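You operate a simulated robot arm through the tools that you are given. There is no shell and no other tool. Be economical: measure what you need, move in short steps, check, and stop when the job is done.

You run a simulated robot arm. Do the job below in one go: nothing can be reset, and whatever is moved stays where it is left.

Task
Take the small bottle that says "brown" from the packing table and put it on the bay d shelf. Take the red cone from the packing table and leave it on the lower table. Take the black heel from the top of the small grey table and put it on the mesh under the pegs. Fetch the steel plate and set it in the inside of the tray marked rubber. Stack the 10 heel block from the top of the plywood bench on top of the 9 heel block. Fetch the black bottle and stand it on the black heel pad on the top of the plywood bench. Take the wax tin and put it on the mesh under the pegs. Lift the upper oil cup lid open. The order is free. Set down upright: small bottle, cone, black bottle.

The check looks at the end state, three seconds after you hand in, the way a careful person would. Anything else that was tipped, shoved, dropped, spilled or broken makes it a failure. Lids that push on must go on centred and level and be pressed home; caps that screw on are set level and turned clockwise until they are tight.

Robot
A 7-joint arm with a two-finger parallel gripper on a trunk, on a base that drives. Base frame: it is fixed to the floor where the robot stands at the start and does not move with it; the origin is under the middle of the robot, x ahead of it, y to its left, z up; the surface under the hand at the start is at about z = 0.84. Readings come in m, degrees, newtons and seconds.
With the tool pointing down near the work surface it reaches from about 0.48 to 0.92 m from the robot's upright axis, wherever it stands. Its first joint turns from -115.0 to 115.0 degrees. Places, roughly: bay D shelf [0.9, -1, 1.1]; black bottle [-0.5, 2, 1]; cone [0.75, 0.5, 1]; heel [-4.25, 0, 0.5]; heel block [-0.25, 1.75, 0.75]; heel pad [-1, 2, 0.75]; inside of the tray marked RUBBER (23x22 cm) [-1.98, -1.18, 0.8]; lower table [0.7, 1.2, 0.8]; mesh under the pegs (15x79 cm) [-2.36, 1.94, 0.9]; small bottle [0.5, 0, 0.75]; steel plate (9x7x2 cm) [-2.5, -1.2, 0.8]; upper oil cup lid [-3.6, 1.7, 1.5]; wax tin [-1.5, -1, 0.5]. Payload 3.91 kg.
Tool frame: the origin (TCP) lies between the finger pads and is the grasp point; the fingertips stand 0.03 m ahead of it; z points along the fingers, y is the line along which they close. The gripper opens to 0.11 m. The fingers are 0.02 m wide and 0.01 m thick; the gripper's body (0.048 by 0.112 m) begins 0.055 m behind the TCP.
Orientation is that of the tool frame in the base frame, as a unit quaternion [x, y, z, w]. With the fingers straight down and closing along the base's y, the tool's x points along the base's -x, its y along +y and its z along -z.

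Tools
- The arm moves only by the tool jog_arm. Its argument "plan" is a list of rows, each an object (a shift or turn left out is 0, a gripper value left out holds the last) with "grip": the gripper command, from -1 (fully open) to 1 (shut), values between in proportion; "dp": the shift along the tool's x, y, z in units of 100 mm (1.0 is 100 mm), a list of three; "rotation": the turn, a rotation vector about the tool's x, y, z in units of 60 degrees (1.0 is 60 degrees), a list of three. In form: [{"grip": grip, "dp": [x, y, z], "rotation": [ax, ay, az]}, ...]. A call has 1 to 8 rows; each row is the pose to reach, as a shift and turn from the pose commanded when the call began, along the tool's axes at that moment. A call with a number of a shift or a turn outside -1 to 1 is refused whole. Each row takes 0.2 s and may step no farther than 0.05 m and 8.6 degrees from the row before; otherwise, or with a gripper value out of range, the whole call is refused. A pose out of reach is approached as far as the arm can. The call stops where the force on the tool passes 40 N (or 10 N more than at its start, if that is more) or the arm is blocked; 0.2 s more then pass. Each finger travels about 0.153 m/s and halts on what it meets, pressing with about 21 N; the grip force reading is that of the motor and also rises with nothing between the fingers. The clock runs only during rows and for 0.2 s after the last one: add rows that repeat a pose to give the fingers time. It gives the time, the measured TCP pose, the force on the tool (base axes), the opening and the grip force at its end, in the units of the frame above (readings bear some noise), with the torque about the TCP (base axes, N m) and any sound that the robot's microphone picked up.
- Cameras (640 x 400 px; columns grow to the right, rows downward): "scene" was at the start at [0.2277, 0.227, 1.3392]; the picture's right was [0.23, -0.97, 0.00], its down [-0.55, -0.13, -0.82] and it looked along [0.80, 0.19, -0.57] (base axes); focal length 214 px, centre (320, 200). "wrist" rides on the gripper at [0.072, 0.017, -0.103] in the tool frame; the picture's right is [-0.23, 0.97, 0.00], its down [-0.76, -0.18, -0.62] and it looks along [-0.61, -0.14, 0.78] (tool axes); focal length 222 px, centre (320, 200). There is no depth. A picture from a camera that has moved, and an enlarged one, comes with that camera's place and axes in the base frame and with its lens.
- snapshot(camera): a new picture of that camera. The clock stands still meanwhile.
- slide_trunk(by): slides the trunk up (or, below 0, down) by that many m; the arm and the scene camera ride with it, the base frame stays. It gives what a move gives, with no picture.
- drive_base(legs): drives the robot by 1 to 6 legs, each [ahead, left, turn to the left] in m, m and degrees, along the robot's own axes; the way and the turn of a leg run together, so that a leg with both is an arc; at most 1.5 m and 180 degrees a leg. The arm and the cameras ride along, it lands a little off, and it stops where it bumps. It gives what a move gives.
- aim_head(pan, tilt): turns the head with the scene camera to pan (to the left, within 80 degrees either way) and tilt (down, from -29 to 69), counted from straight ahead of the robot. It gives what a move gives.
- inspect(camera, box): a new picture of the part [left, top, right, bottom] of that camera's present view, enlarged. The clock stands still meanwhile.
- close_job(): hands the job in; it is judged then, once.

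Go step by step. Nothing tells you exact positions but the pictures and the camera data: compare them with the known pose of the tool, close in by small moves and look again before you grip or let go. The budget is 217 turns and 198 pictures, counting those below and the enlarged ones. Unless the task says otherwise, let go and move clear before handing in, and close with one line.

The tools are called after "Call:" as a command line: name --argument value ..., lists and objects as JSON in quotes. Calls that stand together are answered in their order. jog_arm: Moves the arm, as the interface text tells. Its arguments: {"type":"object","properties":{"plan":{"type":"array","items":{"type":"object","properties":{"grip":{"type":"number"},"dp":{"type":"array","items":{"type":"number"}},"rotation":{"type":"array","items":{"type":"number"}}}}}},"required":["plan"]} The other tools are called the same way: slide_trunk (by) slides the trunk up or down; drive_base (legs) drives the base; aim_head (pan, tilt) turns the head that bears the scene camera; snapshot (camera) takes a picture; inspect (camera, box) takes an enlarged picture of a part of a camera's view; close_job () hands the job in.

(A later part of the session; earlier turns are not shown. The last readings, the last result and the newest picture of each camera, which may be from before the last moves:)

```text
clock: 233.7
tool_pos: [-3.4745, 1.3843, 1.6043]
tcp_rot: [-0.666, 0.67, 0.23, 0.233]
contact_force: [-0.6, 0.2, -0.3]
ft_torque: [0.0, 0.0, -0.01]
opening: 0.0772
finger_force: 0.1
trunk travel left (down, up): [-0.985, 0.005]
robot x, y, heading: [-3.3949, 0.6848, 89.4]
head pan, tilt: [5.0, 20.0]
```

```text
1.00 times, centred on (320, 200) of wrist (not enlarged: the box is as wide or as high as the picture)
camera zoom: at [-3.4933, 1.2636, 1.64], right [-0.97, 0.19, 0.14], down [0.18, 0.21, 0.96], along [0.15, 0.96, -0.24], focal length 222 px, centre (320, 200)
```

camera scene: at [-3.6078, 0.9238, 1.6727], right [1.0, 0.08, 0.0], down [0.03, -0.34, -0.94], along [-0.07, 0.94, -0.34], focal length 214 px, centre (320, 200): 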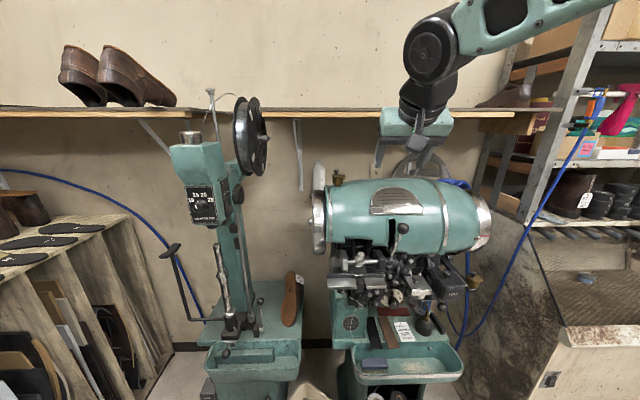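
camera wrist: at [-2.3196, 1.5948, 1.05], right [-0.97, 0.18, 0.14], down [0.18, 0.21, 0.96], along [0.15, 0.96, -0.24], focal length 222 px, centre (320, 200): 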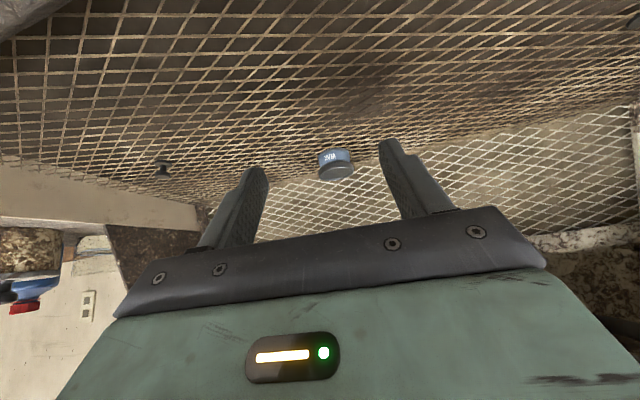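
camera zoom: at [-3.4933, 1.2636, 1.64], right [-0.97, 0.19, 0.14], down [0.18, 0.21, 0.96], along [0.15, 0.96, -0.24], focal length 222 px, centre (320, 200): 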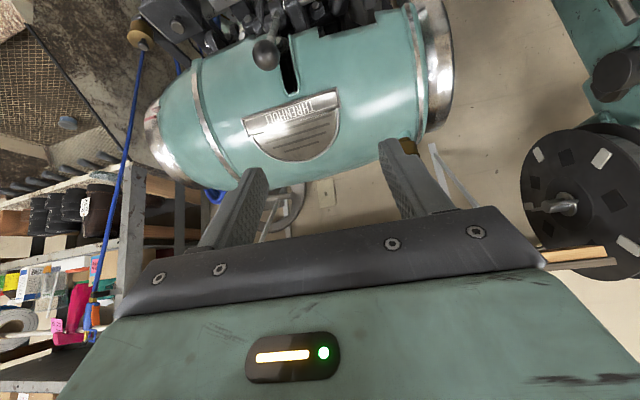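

The lid's hinge is on the +x side with its axis along y, and a small knob stands on top at about (-3.609, 1.671, 1.507). I'll grip the knob with the fingers along y and swing it up and over, so first I'll get into position, straighten the tool and yaw it 90°.

Call:
drive_base --legs '[[0.2, 0.1, 0]]'

Call:
jog_arm --plan '[{"rotation": [0, 0.125, 0]}, {"rotation": [0, 0.25, 0]}, {"rotation": [0, 0.375, 0]}, {"rotation": [0, 0.5, 0]}, {"rotation": [0, 0.63, 0]}]'

Call:
jog_arm --plan '[{"rotation": [0, 0, -0.125]}, {"rotation": [0, 0, -0.25]}, {"rotation": [0, 0, -0.375]}, {"rotation": [0, 0, -0.5]}, {"rotation": [0, 0, -0.625]}, {"rotation": [0, 0, -0.75]}]'

Call:
jog_arm --plan '[{"rotation": [0, 0, -0.125]}, {"rotation": [0, 0, -0.25]}, {"rotation": [0, 0, -0.375]}, {"rotation": [0, 0, -0.5]}, {"rotation": [0, 0, -0.625]}, {"rotation": [0, 0, -0.75]}]'

Call:
snapshot --camera "wrist"

Call:
snapshot --camera "scene"

```text
clock: 235.4
tool_pos: [-3.5694, 1.5887, 1.6033]
tcp_rot: [-0.664, 0.672, 0.23, 0.235]
contact_force: [-0.1, 0.2, -0.3]
ft_torque: [0.03, 0.02, 0.01]
opening: 0.077
finger_force: 0.1
trunk travel left (down, up): [-0.985, 0.005]
robot x, y, heading: [-3.4952, 0.8933, 89.4]
head pan, tilt: [5.0, 20.0]
```

```text
clock: 236.6
tool_pos: [-3.5683, 1.5901, 1.6038]
tcp_rot: [-0.703, 0.711, 0.001, 0.003]
contact_force: [-0.6, 0.0, 0.4]
ft_torque: [0.01, 0.04, 0.01]
opening: 0.0771
finger_force: 0.0
trunk travel left (down, up): [-0.985, 0.005]
robot x, y, heading: [-3.4935, 0.8909, 89.3]
head pan, tilt: [5.0, 20.0]
```

```text
clock: 238.0
tool_pos: [-3.5689, 1.5905, 1.6027]
tcp_rot: [0.922, -0.387, 0.0, -0.004]
contact_force: [-0.1, 0.0, 0.1]
ft_torque: [0.0, 0.02, 0.0]
opening: 0.077
finger_force: 0.1
trunk travel left (down, up): [-0.985, 0.005]
robot x, y, heading: [-3.4941, 0.8908, 89.2]
head pan, tilt: [5.0, 20.0]
```

```text
clock: 239.4
tool_pos: [-3.5689, 1.5892, 1.6032]
tcp_rot: [1.0, -0.005, 0.001, -0.004]
contact_force: [0.2, -0.2, 0.7]
ft_torque: [0.04, -0.01, -0.01]
opening: 0.0768
finger_force: 0.0
trunk travel left (down, up): [-0.985, 0.005]
robot x, y, heading: [-3.4923, 0.8887, 88.9]
head pan, tilt: [5.0, 20.0]
```

```text
66 pictures are left
camera wrist: at [-3.4977, 1.5713, 1.7072], right [-0.24, -0.97, -0.01], down [-0.76, 0.18, 0.62], along [-0.6, 0.15, -0.78], focal length 222 px, centre (320, 200)
```

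wrist: 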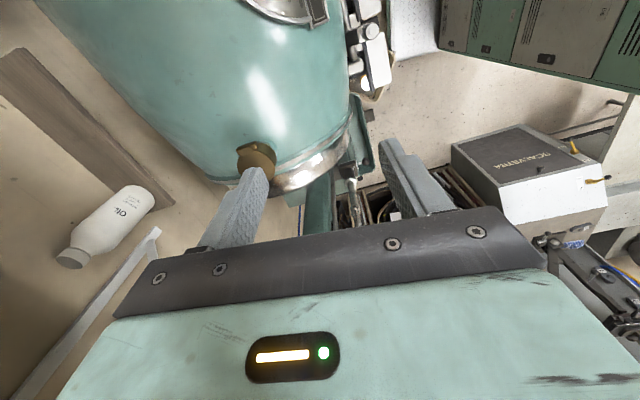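

```text
65 pictures are left
camera scene: at [-3.7034, 1.1295, 1.6726], right [1.0, 0.08, 0.0], down [0.03, -0.34, -0.94], along [-0.07, 0.94, -0.34], focal length 214 px, centre (320, 200)
```

scene: 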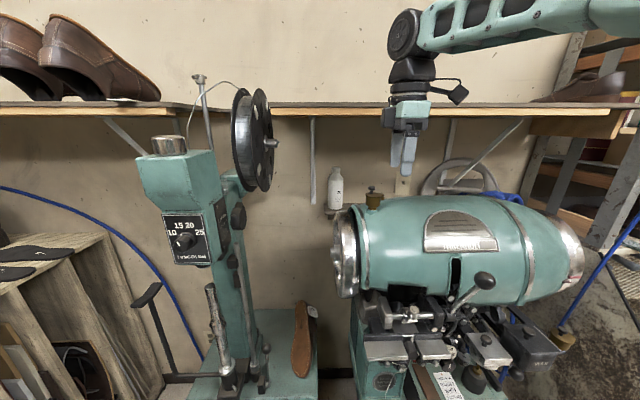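

Call:
inspect --camera "scene" --box '[340, 160, 420, 220]'

Call:
inspect --camera "wrist" --box '[210, 120, 310, 190]'

```text
6.67 times, centred on (380, 190) of scene
camera zoom: at [-3.7034, 1.1295, 1.6726], right [1.0, 0.08, 0.0], down [0.03, -0.34, -0.94], along [-0.07, 0.94, -0.34], focal length 1430 px, centre (-80, 267)
```

zoom: 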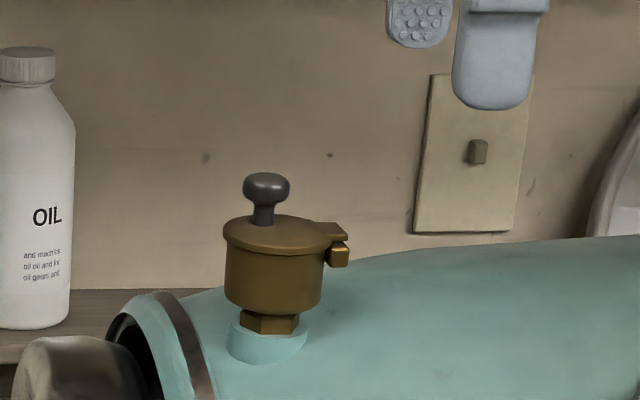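

```text
5.71 times, centred on (260, 155) of wrist
camera zoom: at [-3.4977, 1.5713, 1.7072], right [-0.24, -0.97, -0.01], down [-0.76, 0.18, 0.62], along [-0.6, 0.15, -0.78], focal length 1269 px, centre (663, 457)
```

zoom: 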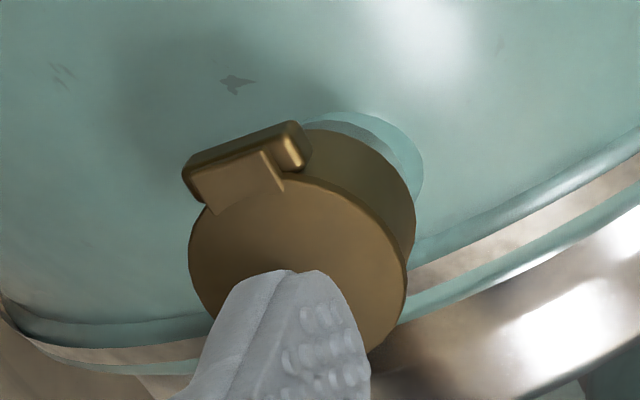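

Knob centre comes out at (-3.609, 1.669, 1.512) and the hinge at about (-3.576, 1.490). I'll move above the knob.

Call:
jog_arm --plan '[{"dp": [-0.2, -0.4, 0], "grip": -0.2}, {"dp": [-0.4, -0.8, 0]}, {"dp": [-0.4, -0.8, 0]}]'

Call:
snapshot --camera "wrist"

Call:
inspect --camera "scene" --box '[320, 100, 440, 220]'

```text
clock: 240.2
tool_pos: [-3.6063, 1.6607, 1.6031]
tcp_rot: [1.0, -0.005, 0.001, -0.002]
contact_force: [0.1, 0.9, -1.1]
ft_torque: [-0.01, 0.0, 0.01]
opening: 0.0659
finger_force: 0.1
out of reach, approached as far as the arm can: row 2, 3
trunk travel left (down, up): [-0.985, 0.005]
robot x, y, heading: [-3.494, 0.8917, 89.2]
head pan, tilt: [5.0, 20.0]
```

```text
62 pictures are left
camera wrist: at [-3.5354, 1.6429, 1.7063], right [-0.24, -0.97, -0.01], down [-0.76, 0.18, 0.62], along [-0.6, 0.15, -0.78], focal length 222 px, centre (320, 200)
```

wrist: 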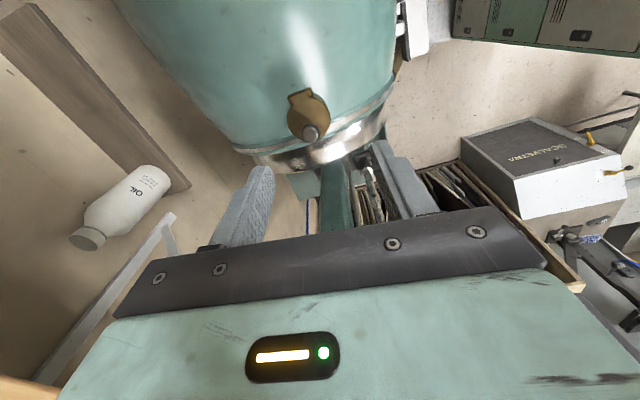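

```text
3.33 times, centred on (380, 160) of scene
camera zoom: at [-3.7036, 1.13, 1.6724], right [1.0, 0.08, 0.0], down [0.03, -0.34, -0.94], along [-0.07, 0.94, -0.34], focal length 715 px, centre (120, 333)
```

zoom: 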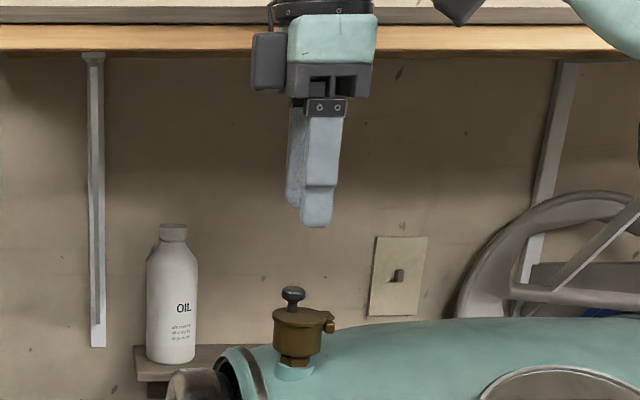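

Call:
drive_base --legs '[[0.06, 0, 0]]'

Call:
snapshot --camera "wrist"

```text
clock: 240.9
tool_pos: [-3.6033, 1.6647, 1.6043]
tcp_rot: [1.0, -0.01, 0.001, -0.003]
contact_force: [0.1, 0.1, 0.3]
ft_torque: [-0.01, -0.02, 0.02]
opening: 0.0659
finger_force: 0.1
trunk travel left (down, up): [-0.985, 0.005]
robot x, y, heading: [-3.4929, 0.8957, 88.8]
head pan, tilt: [5.0, 20.0]
stopped in leg 1: the robot was blocked; the commanded pose is now the measured one
```

```text
60 pictures are left
camera wrist: at [-3.5314, 1.6462, 1.7073], right [-0.25, -0.97, -0.01], down [-0.76, 0.19, 0.62], along [-0.6, 0.16, -0.78], focal length 222 px, centre (320, 200)
```

wrist: 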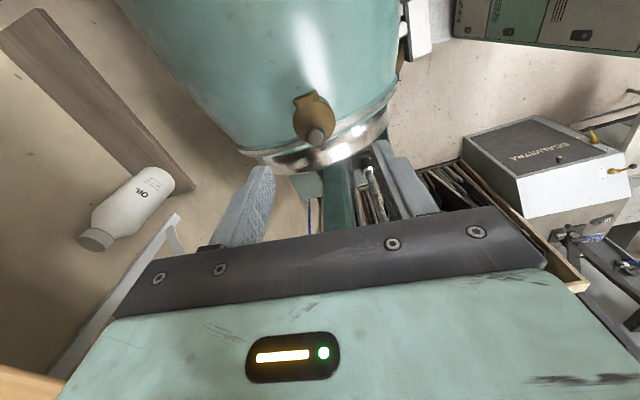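

The base bumped something after 4 mm. I'll look down at what blocks it.

Call:
aim_head --pan -5 --tilt 62

Call:
snapshot --camera "scene"

```text
clock: 242.0
tool_pos: [-3.6036, 1.6645, 1.6042]
tcp_rot: [1.0, -0.009, 0.0, -0.004]
contact_force: [0.4, 0.1, -0.1]
ft_torque: [0.02, 0.0, 0.01]
opening: 0.066
finger_force: 0.0
trunk travel left (down, up): [-0.985, 0.005]
robot x, y, heading: [-3.4935, 0.899, 89.0]
head pan, tilt: [-5.0, 62.0]
```

```text
59 pictures are left
camera scene: at [-3.69, 1.1059, 1.6123], right [0.99, -0.11, 0.0], down [-0.09, -0.88, -0.47], along [0.05, 0.47, -0.88], focal length 214 px, centre (320, 200)
```

scene: 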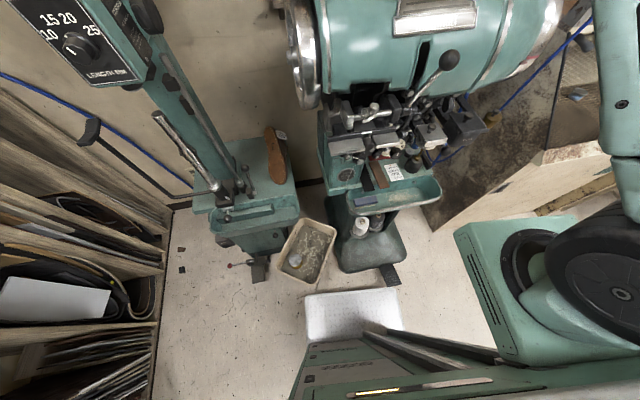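

A pedal or the bin is right at the base's front edge. I'll back off 1.5 cm and instead gain reach by lowering the hand relative to the trunk.

Call:
drive_base --legs '[[-0.015, 0, 0]]'

Call:
jog_arm --plan '[{"dp": [0, 0, 0.15]}, {"dp": [-0.03, -0.1, 0.3]}, {"dp": [-0.04, -0.2, 0.35]}, {"dp": [-0.04, -0.2, 0.35]}]'

Call:
snapshot --camera "wrist"

```text
clock: 242.8
tool_pos: [-3.6039, 1.6501, 1.6033]
tcp_rot: [1.0, -0.009, 0.001, -0.003]
contact_force: [1.2, 0.5, 0.0]
ft_torque: [-0.01, -0.01, -0.03]
opening: 0.0662
finger_force: 0.0
trunk travel left (down, up): [-0.985, 0.005]
robot x, y, heading: [-3.4979, 0.8845, 88.9]
head pan, tilt: [-5.0, 62.0]
```

```text
clock: 243.8
tool_pos: [-3.6061, 1.6694, 1.5687]
tcp_rot: [1.0, -0.01, 0.001, -0.003]
contact_force: [0.3, 0.4, -1.0]
ft_torque: [-0.02, -0.01, 0.0]
opening: 0.0659
finger_force: 0.0
trunk travel left (down, up): [-0.985, 0.005]
robot x, y, heading: [-3.4979, 0.8802, 88.8]
head pan, tilt: [-5.0, 62.0]
```

```text
58 pictures are left
camera wrist: at [-3.5343, 1.6522, 1.6723], right [-0.24, -0.97, -0.01], down [-0.76, 0.19, 0.62], along [-0.6, 0.16, -0.78], focal length 222 px, centre (320, 200)
```

wrist: 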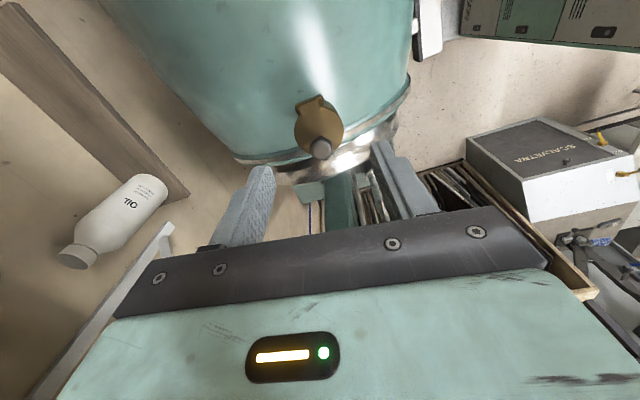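

Aligned. I'll lower to the knob and grip it.

Call:
jog_arm --plan '[{"dp": [0, 0, 0.15]}, {"dp": [0, 0, 0.3]}, {"dp": [0, 0, 0.35]}, {"dp": [0, 0, 0.35]}]'

Call:
aim_head --pan 5 --tilt 15

Call:
inspect --camera "scene" --box '[340, 130, 420, 210]'

```text
clock: 244.8
tool_pos: [-3.6049, 1.6704, 1.5359]
tcp_rot: [1.0, -0.01, 0.001, -0.005]
contact_force: [-0.2, 0.7, -0.1]
ft_torque: [-0.02, 0.03, -0.03]
opening: 0.0659
finger_force: 0.0
trunk travel left (down, up): [-0.985, 0.005]
robot x, y, heading: [-3.4928, 0.878, 89.3]
head pan, tilt: [-5.0, 62.0]
```

```text
clock: 245.9
tool_pos: [-3.605, 1.6706, 1.5352]
tcp_rot: [1.0, -0.009, 0.001, -0.004]
contact_force: [-0.8, -0.4, 0.0]
ft_torque: [0.02, 0.01, -0.02]
opening: 0.066
finger_force: 0.1
trunk travel left (down, up): [-0.985, 0.005]
robot x, y, heading: [-3.4959, 0.8769, 89.0]
head pan, tilt: [5.0, 15.0]
```

```text
5.00 times, centred on (380, 170) of scene
camera zoom: at [-3.7034, 1.1202, 1.6807], right [1.0, 0.07, 0.0], down [0.02, -0.26, -0.97], along [-0.07, 0.96, -0.26], focal length 1072 px, centre (20, 350)
```

zoom: 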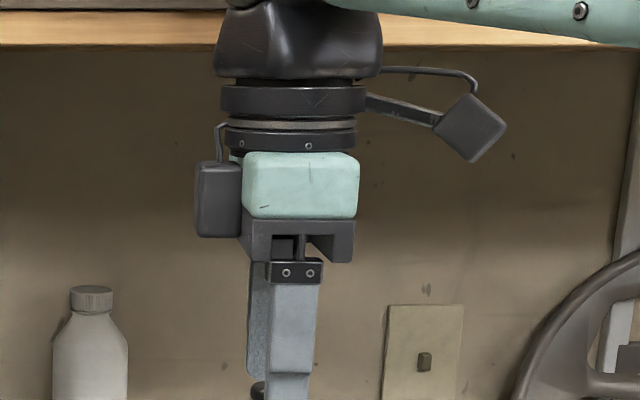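

Call:
inspect --camera "scene" --box '[345, 185, 415, 235]'

```text
8.00 times, centred on (380, 210) of scene
camera zoom: at [-3.7034, 1.1202, 1.6807], right [1.0, 0.07, 0.0], down [0.02, -0.26, -0.97], along [-0.07, 0.96, -0.26], focal length 1716 px, centre (-160, 120)
```

zoom: 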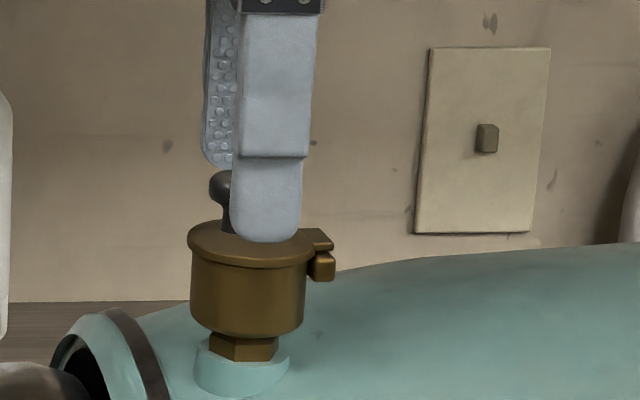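

The knob sits a few mm to the left of the finger centre. I'll shift 6 mm, then close.

Call:
jog_arm --plan '[{"dp": [-0.06, 0, 0.02], "grip": 0.2}, {"dp": [-0.06, 0, 0.02], "grip": 0.6}, {"dp": [-0.06, 0, 0.02], "grip": 1}, {"dp": [-0.06, 0, 0.02], "grip": 1}, {"dp": [-0.06, 0, 0.02], "grip": 1}]'

Call:
snapshot --camera "wrist"

Call:
inspect --camera "scene" --box '[345, 185, 415, 235]'

```text
clock: 247.2
tool_pos: [-3.6121, 1.672, 1.5338]
tcp_rot: [1.0, -0.009, 0.001, -0.004]
contact_force: [-1.7, 8.0, 3.1]
ft_torque: [0.18, -0.12, 0.03]
opening: 0.0168
finger_force: 44.9
trunk travel left (down, up): [-0.985, 0.005]
robot x, y, heading: [-3.4957, 0.8809, 88.8]
head pan, tilt: [5.0, 15.0]
```

```text
55 pictures are left
camera wrist: at [-3.5405, 1.6521, 1.6367], right [-0.25, -0.97, -0.01], down [-0.76, 0.19, 0.62], along [-0.6, 0.16, -0.78], focal length 222 px, centre (320, 200)
```

wrist: 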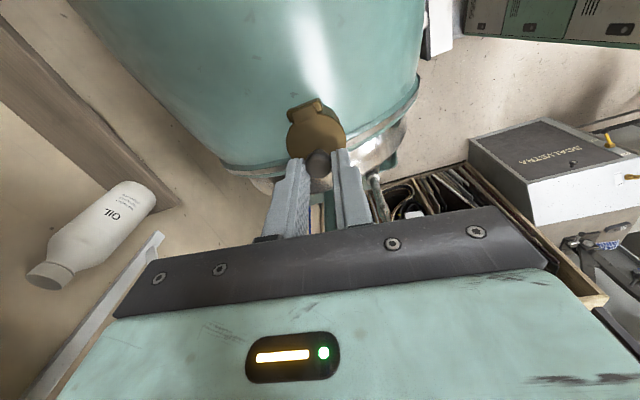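

```text
8.00 times, centred on (380, 210) of scene
camera zoom: at [-3.7035, 1.1207, 1.6807], right [1.0, 0.07, 0.0], down [0.02, -0.26, -0.97], along [-0.07, 0.96, -0.26], focal length 1716 px, centre (-160, 120)
```

zoom: 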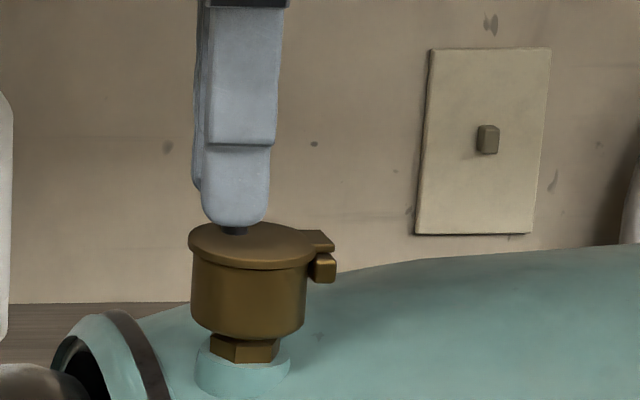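

The knob is gripped. I'll swing along the hinge arc, first to about 45°.

Call:
jog_arm --plan '[{"dp": [0.036, 0, -0.037]}, {"dp": [0.075, 0, -0.069]}, {"dp": [0.12, 0, -0.097]}, {"dp": [0.165, 0, -0.117]}, {"dp": [0.215, 0, -0.131]}, {"dp": [0.265, 0, -0.139]}]'

Call:
inspect --camera "scene" --box '[345, 185, 415, 235]'

```text
clock: 248.6
tool_pos: [-3.577, 1.6694, 1.5462]
tcp_rot: [1.0, -0.014, 0.004, -0.003]
contact_force: [0.8, 0.2, 0.9]
ft_torque: [0.05, 0.08, 0.01]
opening: 0.0
finger_force: 38.1
trunk travel left (down, up): [-0.985, 0.005]
robot x, y, heading: [-3.4948, 0.8779, 89.0]
head pan, tilt: [5.0, 15.0]
```

```text
8.00 times, centred on (380, 210) of scene
camera zoom: at [-3.7007, 1.1197, 1.6812], right [1.0, 0.07, 0.0], down [0.02, -0.26, -0.97], along [-0.06, 0.96, -0.26], focal length 1716 px, centre (-160, 120)
```

zoom: 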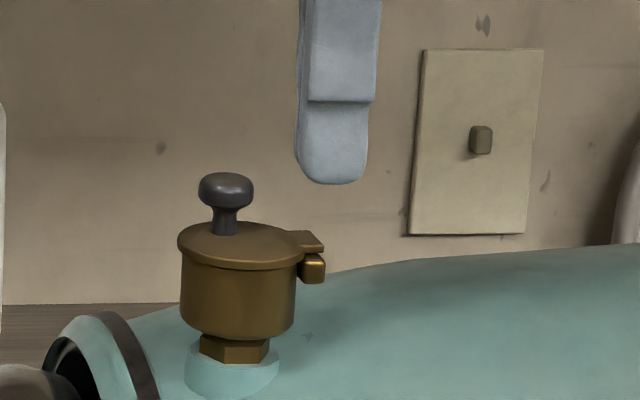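

The grip slipped off the knob and the lid is still closed. I'll retry lower on the knob and check forces at the start of the swing.

Call:
jog_arm --plan '[{"dp": [0, 0, -0.3], "grip": -0.1}, {"dp": [-0.37, 0, -0.3], "grip": -0.1}, {"dp": [-0.37, 0, -0.1]}, {"dp": [-0.37, 0, 0.14]}, {"dp": [-0.37, 0, 0.15], "grip": 1}, {"dp": [-0.37, 0, 0.15], "grip": 1}, {"dp": [-0.37, 0, 0.15], "grip": 1}]'

Call:
inspect --camera "scene" --box '[345, 185, 415, 235]'

Call:
jog_arm --plan '[{"dp": [0.03, 0, -0.045]}, {"dp": [0.03, 0, -0.045]}]'

Call:
inspect --camera "scene" --box '[345, 185, 415, 235]'

```text
clock: 250.2
tool_pos: [-3.6225, 1.6709, 1.5331]
tcp_rot: [1.0, -0.01, 0.001, -0.003]
contact_force: [1.0, 1.7, 5.2]
ft_torque: [0.07, -0.19, -0.01]
opening: 0.0153
finger_force: 45.3
out of reach, approached as far as the arm can: row 2
trunk travel left (down, up): [-0.985, 0.005]
robot x, y, heading: [-3.4948, 0.8764, 89.0]
head pan, tilt: [5.0, 15.0]
```

```text
8.00 times, centred on (380, 210) of scene
camera zoom: at [-3.7033, 1.1202, 1.6809], right [1.0, 0.07, 0.0], down [0.02, -0.26, -0.97], along [-0.07, 0.96, -0.26], focal length 1716 px, centre (-160, 120)
```

zoom: 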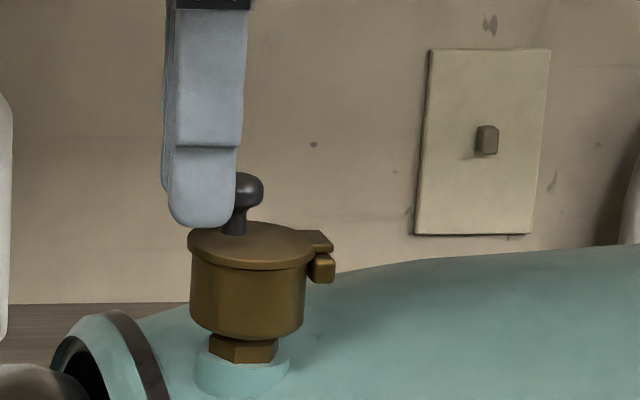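

```text
clock: 250.8
tool_pos: [-3.623, 1.6721, 1.533]
tcp_rot: [1.0, -0.008, 0.0, 0.0]
contact_force: [-10.2, -1.5, -21.9]
ft_torque: [0.04, 1.32, -0.01]
opening: 0.0151
finger_force: 45.4
trunk travel left (down, up): [-0.985, 0.005]
robot x, y, heading: [-3.4939, 0.8773, 88.7]
head pan, tilt: [5.0, 15.0]
```

```text
8.00 times, centred on (380, 210) of scene
camera zoom: at [-3.7047, 1.1212, 1.6801], right [1.0, 0.07, 0.0], down [0.02, -0.26, -0.97], along [-0.07, 0.96, -0.26], focal length 1716 px, centre (-160, 120)
```

zoom: 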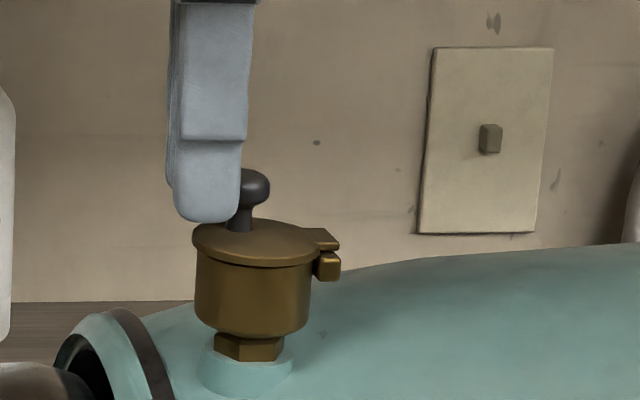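

The knob holds in the grip at 24 N but the lid hasn't moved, so it's stiff. I'll recentre the grip and pull harder along the tangent.

Call:
jog_arm --plan '[{"dp": [0.0, 0, 0.02]}, {"dp": [0, 0, 0.03], "grip": 0.3}, {"dp": [0.06, 0, 0.03], "grip": 0.3}, {"dp": [0.06, 0, 0.03], "grip": 1}, {"dp": [0.06, 0, 0.03], "grip": 1}, {"dp": [0.06, 0, 0.03], "grip": 1}]'

Call:
jog_arm --plan '[{"dp": [0.02, 0, -0.025]}, {"dp": [0.04, 0, -0.05]}, {"dp": [0.05, 0, -0.065]}, {"dp": [0.06, 0, -0.075]}]'

Call:
inspect --camera "scene" --box '[345, 185, 415, 235]'

```text
clock: 252.2
tool_pos: [-3.6132, 1.671, 1.5344]
tcp_rot: [1.0, -0.009, 0.002, -0.006]
contact_force: [4.5, 6.5, 5.7]
ft_torque: [0.16, -0.42, -0.01]
opening: 0.0166
finger_force: 45.3
trunk travel left (down, up): [-0.985, 0.005]
robot x, y, heading: [-3.492, 0.879, 89.1]
head pan, tilt: [5.0, 15.0]
```

```text
clock: 253.2
tool_pos: [-3.6106, 1.671, 1.5387]
tcp_rot: [1.0, -0.008, 0.002, -0.002]
contact_force: [-8.9, 1.9, -26.9]
ft_torque: [0.07, 1.27, 0.0]
opening: 0.017
finger_force: 44.5
trunk travel left (down, up): [-0.985, 0.005]
robot x, y, heading: [-3.4921, 0.8791, 88.9]
head pan, tilt: [5.0, 15.0]
```

```text
8.00 times, centred on (380, 210) of scene
camera zoom: at [-3.7047, 1.1218, 1.6802], right [1.0, 0.07, 0.0], down [0.02, -0.26, -0.97], along [-0.07, 0.96, -0.26], focal length 1716 px, centre (-160, 120)
```

zoom: 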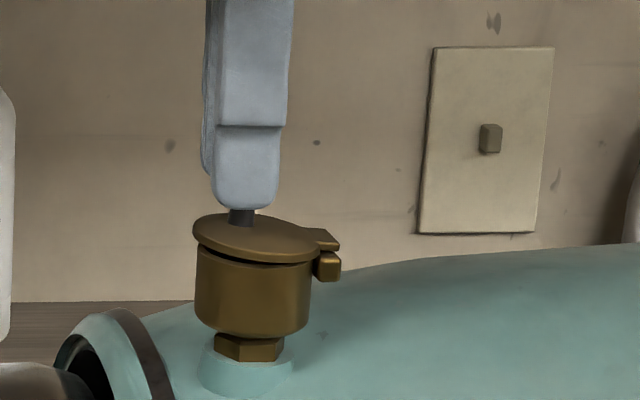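

The lid has started to lift. I'll continue along the arc.

Call:
jog_arm --plan '[{"dp": [0.03, 0, -0.018]}, {"dp": [0.06, 0, -0.034]}, {"dp": [0.084, 0, -0.045]}, {"dp": [0.12, 0, -0.056]}, {"dp": [0.15, 0, -0.062]}, {"dp": [0.183, 0, -0.066]}]'

Call:
inspect --camera "scene" --box '[345, 185, 415, 235]'

```text
clock: 254.2
tool_pos: [-3.5995, 1.6695, 1.5498]
tcp_rot: [1.0, -0.006, -0.004, -0.011]
contact_force: [-7.3, 7.7, 0.7]
ft_torque: [0.24, 0.33, 0.25]
opening: 0.0145
finger_force: 44.8
trunk travel left (down, up): [-0.985, 0.005]
robot x, y, heading: [-3.4958, 0.8774, 89.0]
head pan, tilt: [5.0, 15.0]
stopped in row 5: the force on the tool passed its limit at 42 N (the readings are from after the stop); the commanded pose is now the measured one
```

```text
8.00 times, centred on (380, 210) of scene
camera zoom: at [-3.7052, 1.1209, 1.6805], right [1.0, 0.07, 0.0], down [0.02, -0.26, -0.97], along [-0.07, 0.96, -0.26], focal length 1716 px, centre (-160, 120)
```

zoom: 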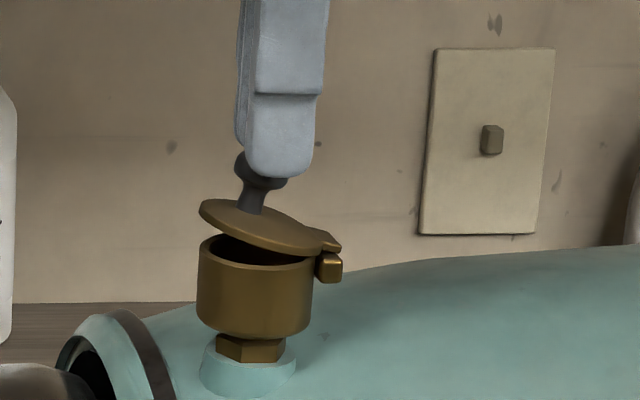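

The lid is at about 22° and the grip has crept toward the fingertips. I'll regrip lower and continue.

Call:
jog_arm --plan '[{"dp": [0, 0, 0], "grip": 0.4}, {"dp": [-0.03, 0, 0.03], "grip": 0.4}, {"dp": [-0.03, 0, 0.08]}, {"dp": [-0.03, 0, 0.08], "grip": 1}, {"dp": [-0.03, 0, 0.08], "grip": 1}]'

Call:
inspect --camera "scene" --box '[345, 185, 415, 235]'

```text
clock: 255.4
tool_pos: [-3.6005, 1.6703, 1.5407]
tcp_rot: [1.0, -0.009, -0.003, -0.01]
contact_force: [0.7, 7.4, 2.5]
ft_torque: [0.24, -0.07, -0.08]
opening: 0.0157
finger_force: 45.1
trunk travel left (down, up): [-0.985, 0.005]
robot x, y, heading: [-3.4945, 0.8779, 89.0]
head pan, tilt: [5.0, 15.0]
```

```text
8.00 times, centred on (380, 210) of scene
camera zoom: at [-3.7037, 1.1209, 1.6807], right [1.0, 0.07, 0.0], down [0.02, -0.26, -0.97], along [-0.07, 0.96, -0.26], focal length 1716 px, centre (-160, 120)
```

zoom: 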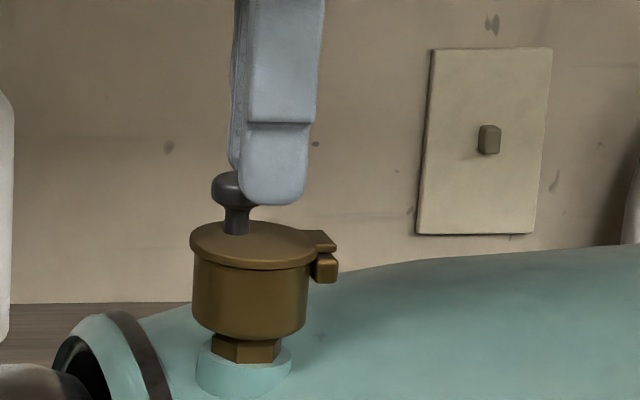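

The lid fell shut again; the pads' torsional grip was fighting the rotation. I'll grip with the tool leaning left 25° and then rotate the tool together with the lid about the hinge.

Call:
jog_arm --plan '[{"grip": 0.2}, {"dp": [0, 0, -0.3], "grip": 0.1}, {"dp": [-0.1, 0, -0.3], "rotation": [0, 0.13, 0]}, {"dp": [-0.2, 0, -0.3], "rotation": [0, 0.27, 0]}, {"dp": [-0.22, 0, -0.3], "rotation": [0, 0.4167, 0]}, {"dp": [-0.22, 0, -0.3], "rotation": [0, 0.4167, 0]}]'

Call:
inspect --camera "scene" --box '[335, 165, 425, 230]'

```text
refused: row 5 steps farther than a row can; nothing moved
```

```text
6.15 times, centred on (380, 198) of scene
camera zoom: at [-3.7037, 1.1209, 1.6807], right [1.0, 0.07, 0.0], down [0.02, -0.26, -0.97], along [-0.07, 0.96, -0.26], focal length 1320 px, centre (-49, 215)
```

zoom: 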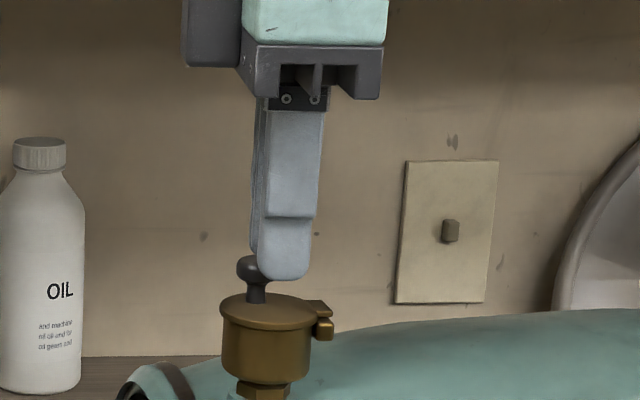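

Call:
jog_arm --plan '[{"grip": 0.2}, {"dp": [0, 0, -0.3], "grip": 0.1}, {"dp": [-0.1, 0, -0.3], "rotation": [0, 0.14, 0]}, {"dp": [-0.2, 0, -0.3], "rotation": [0, 0.28, 0]}, {"dp": [-0.22, 0, -0.3], "rotation": [0, 0.4167, 0]}, {"dp": [-0.22, 0, -0.3], "rotation": [0, 0.4167, 0]}]'

Call:
inspect --camera "scene" --box '[335, 165, 425, 230]'

```text
clock: 256.9
tool_pos: [-3.6095, 1.6312, 1.605]
tcp_rot: [0.986, 0.04, 0.162, -0.031]
contact_force: [0.3, -1.4, 0.9]
ft_torque: [0.08, 0.06, 0.0]
opening: 0.0494
finger_force: 0.0
out of reach, approached as far as the arm can: row 3, 4, 5, 6
trunk travel left (down, up): [-0.985, 0.005]
robot x, y, heading: [-3.4955, 0.8796, 88.9]
head pan, tilt: [5.0, 15.0]
```

```text
6.15 times, centred on (380, 198) of scene
camera zoom: at [-3.7037, 1.1175, 1.6814], right [1.0, 0.07, 0.0], down [0.02, -0.26, -0.97], along [-0.07, 0.96, -0.26], focal length 1320 px, centre (-49, 215)
```

zoom: 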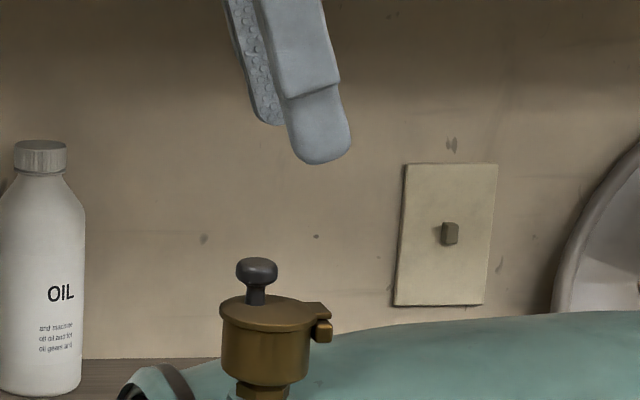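

The leaned pose is out of reach, so I'll return to vertical and instead rotate the tool together with the lid from there.

Call:
jog_arm --plan '[{"rotation": [-0.02, -0.1, 0.025]}, {"rotation": [-0.04, -0.2, 0.05]}, {"rotation": [-0.059, -0.31, 0.076]}]'

```text
clock: 257.6
tool_pos: [-3.6097, 1.6361, 1.603]
tcp_rot: [1.0, -0.001, 0.0, 0.0]
contact_force: [-0.4, -0.6, -0.4]
ft_torque: [0.01, -0.04, -0.02]
opening: 0.0494
finger_force: 0.0
trunk travel left (down, up): [-0.985, 0.005]
robot x, y, heading: [-3.4937, 0.8804, 89.0]
head pan, tilt: [5.0, 15.0]
```

Call:
jog_arm --plan '[{"dp": [-0.04, -0.1, 0.15]}, {"dp": [-0.04, -0.25, 0.3]}, {"dp": [-0.04, -0.35, 0.4]}, {"dp": [-0.04, -0.35, 0.6]}, {"dp": [-0.04, -0.35, 0.7]}, {"dp": [-0.04, -0.35, 0.7], "grip": 0.5}]'

Call:
inspect --camera "scene" --box '[345, 185, 415, 235]'

```text
clock: 259.1
tool_pos: [-3.6122, 1.6713, 1.5346]
tcp_rot: [1.0, -0.002, 0.001, 0.001]
contact_force: [0.2, -0.1, -0.7]
ft_torque: [0.02, -0.01, -0.02]
opening: 0.0273
finger_force: 0.0
trunk travel left (down, up): [-0.985, 0.005]
robot x, y, heading: [-3.494, 0.8792, 88.9]
head pan, tilt: [5.0, 15.0]
```

```text
8.00 times, centred on (380, 210) of scene
camera zoom: at [-3.7037, 1.1202, 1.6808], right [1.0, 0.07, 0.0], down [0.02, -0.26, -0.97], along [-0.07, 0.96, -0.26], focal length 1716 px, centre (-160, 120)
```

zoom: 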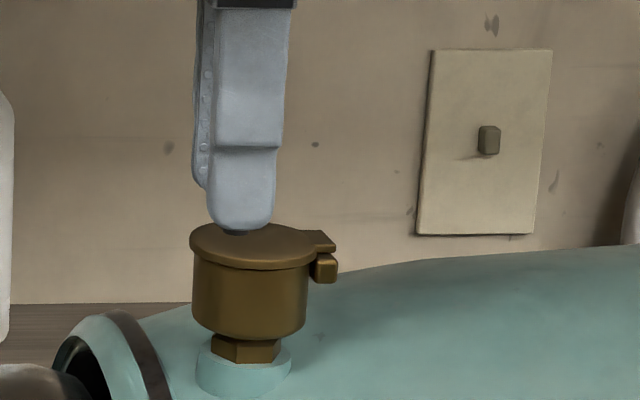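

Call:
jog_arm --plan '[{"dp": [0, 0, 0.04]}, {"dp": [0, 0, 0.04], "grip": 1}, {"dp": [0, 0, 0.04], "grip": 1}, {"dp": [0.032, 0, 0.022], "rotation": [0, -0.067, 0]}, {"dp": [0.064, 0, 0.006], "rotation": [0, -0.133, 0]}, {"dp": [0.098, 0, -0.008], "rotation": [0, -0.2, 0]}, {"dp": [0.132, 0, -0.019], "rotation": [0, -0.267, 0]}]'

Call:
inspect --camera "scene" --box '[345, 185, 415, 235]'

```text
clock: 260.6
tool_pos: [-3.5997, 1.6704, 1.5365]
tcp_rot: [0.99, -0.001, -0.141, -0.001]
contact_force: [-7.6, 5.5, 17.7]
ft_torque: [0.1, 0.02, -0.01]
opening: 0.0165
finger_force: 45.6
trunk travel left (down, up): [-0.985, 0.005]
robot x, y, heading: [-3.4934, 0.8808, 89.2]
head pan, tilt: [5.0, 15.0]
```

```text
8.00 times, centred on (380, 210) of scene
camera zoom: at [-3.7048, 1.1197, 1.681], right [1.0, 0.07, 0.0], down [0.02, -0.26, -0.97], along [-0.07, 0.96, -0.26], focal length 1716 px, centre (-160, 120)
```

zoom: 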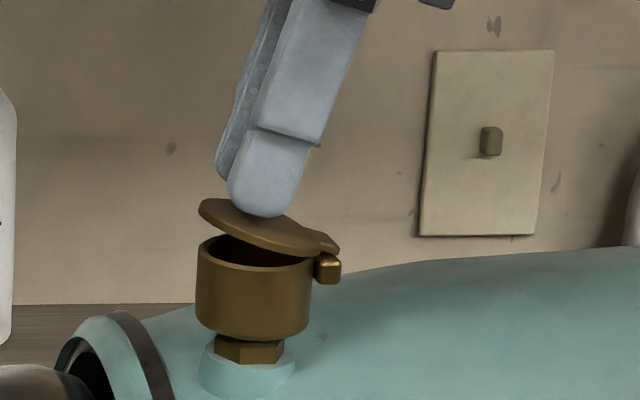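

The lid now rotates together with the tool. I'll continue to about 40°, with a slightly higher path.

Call:
jog_arm --plan '[{"dp": [0.036, 0, -0.032], "rotation": [0, -0.067, 0]}, {"dp": [0.071, 0, -0.057], "rotation": [0, -0.133, 0]}, {"dp": [0.107, 0, -0.075], "rotation": [0, -0.2, 0]}, {"dp": [0.143, 0, -0.089], "rotation": [0, -0.267, 0]}, {"dp": [0.181, 0, -0.1], "rotation": [0, -0.333, 0]}, {"dp": [0.219, 0, -0.11], "rotation": [0, -0.4, 0]}]'

Call:
inspect --camera "scene" --box '[345, 185, 415, 235]'

```text
clock: 262.1
tool_pos: [-3.5778, 1.6726, 1.5405]
tcp_rot: [0.939, -0.001, -0.343, -0.001]
contact_force: [-25.6, 22.2, 20.1]
ft_torque: [0.46, 1.21, -0.18]
opening: 0.0166
finger_force: 44.6
trunk travel left (down, up): [-0.985, 0.005]
robot x, y, heading: [-3.4969, 0.8787, 89.1]
head pan, tilt: [5.0, 15.0]
```

```text
8.00 times, centred on (380, 210) of scene
camera zoom: at [-3.7064, 1.1214, 1.6805], right [1.0, 0.07, 0.0], down [0.02, -0.26, -0.97], along [-0.07, 0.96, -0.26], focal length 1716 px, centre (-160, 120)
```

zoom: 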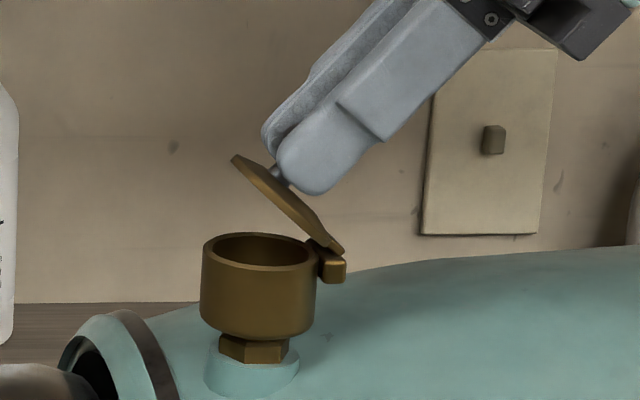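

The lid is at about 45°. I'll relieve the side forces and rotate a bit more, watching hand clearance over the barrel.

Call:
jog_arm --plan '[{"dp": [-0.03, -0.03, -0.004]}, {"dp": [-0.005, -0.03, -0.032], "rotation": [0, -0.083, 0]}, {"dp": [0.036, -0.03, -0.056], "rotation": [0, -0.167, 0]}]'

Call:
inspect --camera "scene" --box '[350, 160, 470, 240]'

```text
clock: 262.9
tool_pos: [-3.5697, 1.6735, 1.5395]
tcp_rot: [0.907, -0.001, -0.421, 0.004]
contact_force: [-16.4, -8.6, -8.1]
ft_torque: [-0.21, 0.74, 0.13]
opening: 0.0167
finger_force: 45.5
trunk travel left (down, up): [-0.985, 0.005]
robot x, y, heading: [-3.4967, 0.8819, 89.3]
head pan, tilt: [5.0, 15.0]
```

```text
5.00 times, centred on (410, 200) of scene
camera zoom: at [-3.7054, 1.1194, 1.6803], right [1.0, 0.07, 0.0], down [0.02, -0.26, -0.97], along [-0.07, 0.96, -0.26], focal length 1072 px, centre (-130, 200)
```

zoom: 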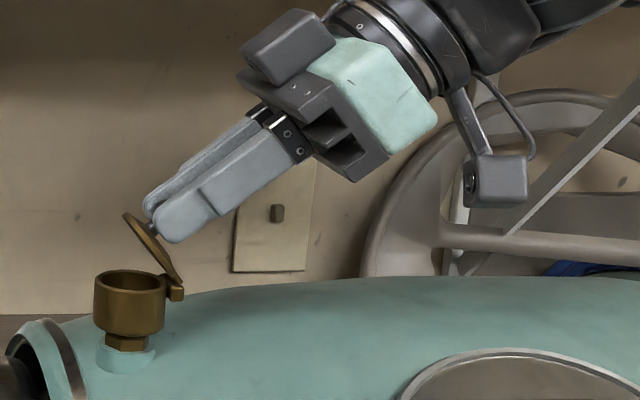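

Camera clearance is good. I'll rotate 10° more, then push the lid past its balance point with a lighter grip.

Call:
jog_arm --plan '[{"dp": [0.038, 0, -0.028], "rotation": [0, -0.083, 0]}, {"dp": [0.077, 0, -0.054], "rotation": [0, -0.167, 0]}, {"dp": [0.1, 0, -0.07], "rotation": [0, -0.2, 0]}, {"dp": [0.14, 0, -0.095], "rotation": [0, -0.2, 0]}, {"dp": [0.185, 0, -0.12], "rotation": [0, -0.2, 0]}]'

Call:
inspect --camera "scene" --box '[350, 160, 470, 240]'

```text
clock: 264.1
tool_pos: [-3.5504, 1.6742, 1.5373]
tcp_rot: [0.857, -0.001, -0.516, -0.002]
contact_force: [-26.9, 7.1, 3.4]
ft_torque: [0.11, 1.35, -0.22]
opening: 0.0164
finger_force: 44.8
trunk travel left (down, up): [-0.985, 0.005]
robot x, y, heading: [-3.4916, 0.8809, 89.2]
head pan, tilt: [5.0, 15.0]
```

```text
5.00 times, centred on (410, 200) of scene
camera zoom: at [-3.7066, 1.1209, 1.6807], right [1.0, 0.07, 0.0], down [0.02, -0.26, -0.97], along [-0.07, 0.96, -0.26], focal length 1072 px, centre (-130, 200)
```

zoom: 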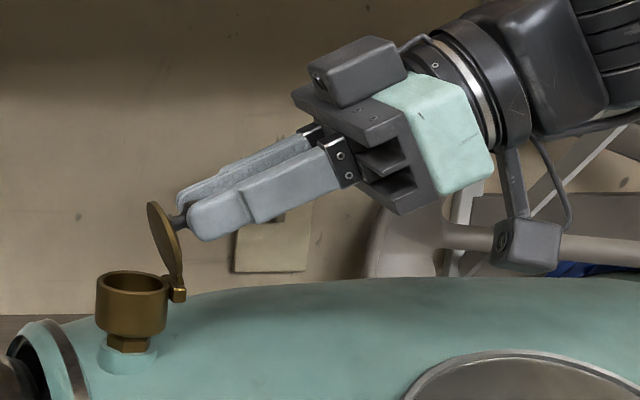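

The lid is at about 76°, past balance. I'll nudge it a little further, then open the fingers.

Call:
jog_arm --plan '[{"dp": [0.024, 0, -0.033]}, {"dp": [0.047, 0, -0.066]}, {"dp": [0.047, 0, -0.066], "grip": 0.4}, {"dp": [0.047, 0, -0.066], "grip": -0.2}, {"dp": [0.047, 0, -0.066], "grip": -0.2}]'

Call:
inspect --camera "scene" --box '[350, 160, 470, 240]'

```text
clock: 265.2
tool_pos: [-3.5398, 1.6729, 1.5334]
tcp_rot: [0.857, -0.002, -0.515, 0.0]
contact_force: [0.1, 0.4, 0.7]
ft_torque: [-0.03, -0.01, -0.03]
opening: 0.0659
finger_force: 0.0
trunk travel left (down, up): [-0.985, 0.005]
robot x, y, heading: [-3.4939, 0.8789, 89.0]
head pan, tilt: [5.0, 15.0]
```

```text
5.00 times, centred on (410, 200) of scene
camera zoom: at [-3.7036, 1.1203, 1.6808], right [1.0, 0.07, 0.0], down [0.02, -0.26, -0.97], along [-0.07, 0.96, -0.26], focal length 1072 px, centre (-130, 200)
```

zoom: 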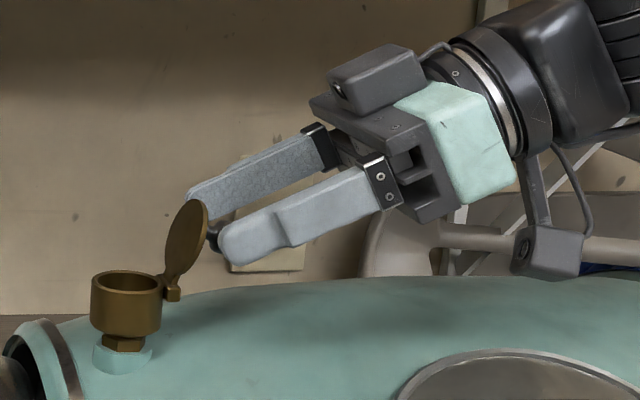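

The lid is open past vertical. I'll withdraw upward, clear of it.

Call:
jog_arm --plan '[{"dp": [-0.18, 0, -0.1]}, {"dp": [-0.36, 0, -0.2]}, {"dp": [-0.45, 0, -0.45]}, {"dp": [-0.5, 0, -0.6]}]'

Call:
drive_base --legs '[[-0.35, 0, 0]]'

Call:
inspect --camera "scene" --box '[310, 150, 430, 230]'

```text
clock: 266.2
tool_pos: [-3.5085, 1.676, 1.6067]
tcp_rot: [0.857, -0.001, -0.516, 0.001]
contact_force: [-0.4, -0.1, -0.2]
ft_torque: [-0.01, -0.01, 0.0]
opening: 0.0661
finger_force: 0.0
trunk travel left (down, up): [-0.985, 0.005]
robot x, y, heading: [-3.4923, 0.88, 88.7]
head pan, tilt: [5.0, 15.0]
```

```text
clock: 268.5
tool_pos: [-3.509, 1.3337, 1.6071]
tcp_rot: [0.857, -0.006, -0.515, -0.003]
contact_force: [-0.5, 0.1, -0.1]
ft_torque: [0.02, 0.01, 0.0]
opening: 0.0661
finger_force: 0.0
trunk travel left (down, up): [-0.985, 0.005]
robot x, y, heading: [-3.506, 0.5406, 88.2]
head pan, tilt: [5.0, 15.0]
```

```text
5.00 times, centred on (370, 190) of scene
camera zoom: at [-3.7091, 0.7805, 1.6808], right [1.0, 0.06, 0.0], down [0.01, -0.26, -0.97], along [-0.06, 0.96, -0.26], focal length 1072 px, centre (70, 250)
```

zoom: 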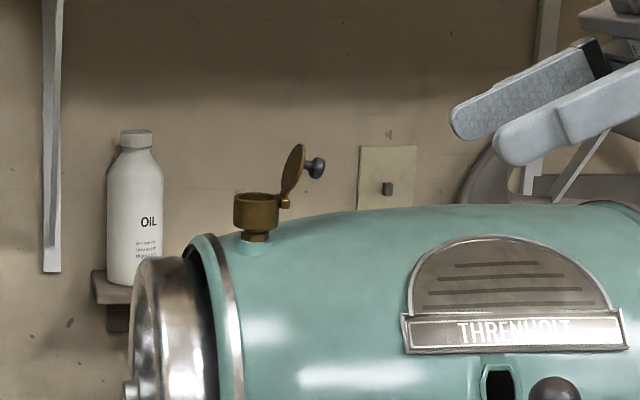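

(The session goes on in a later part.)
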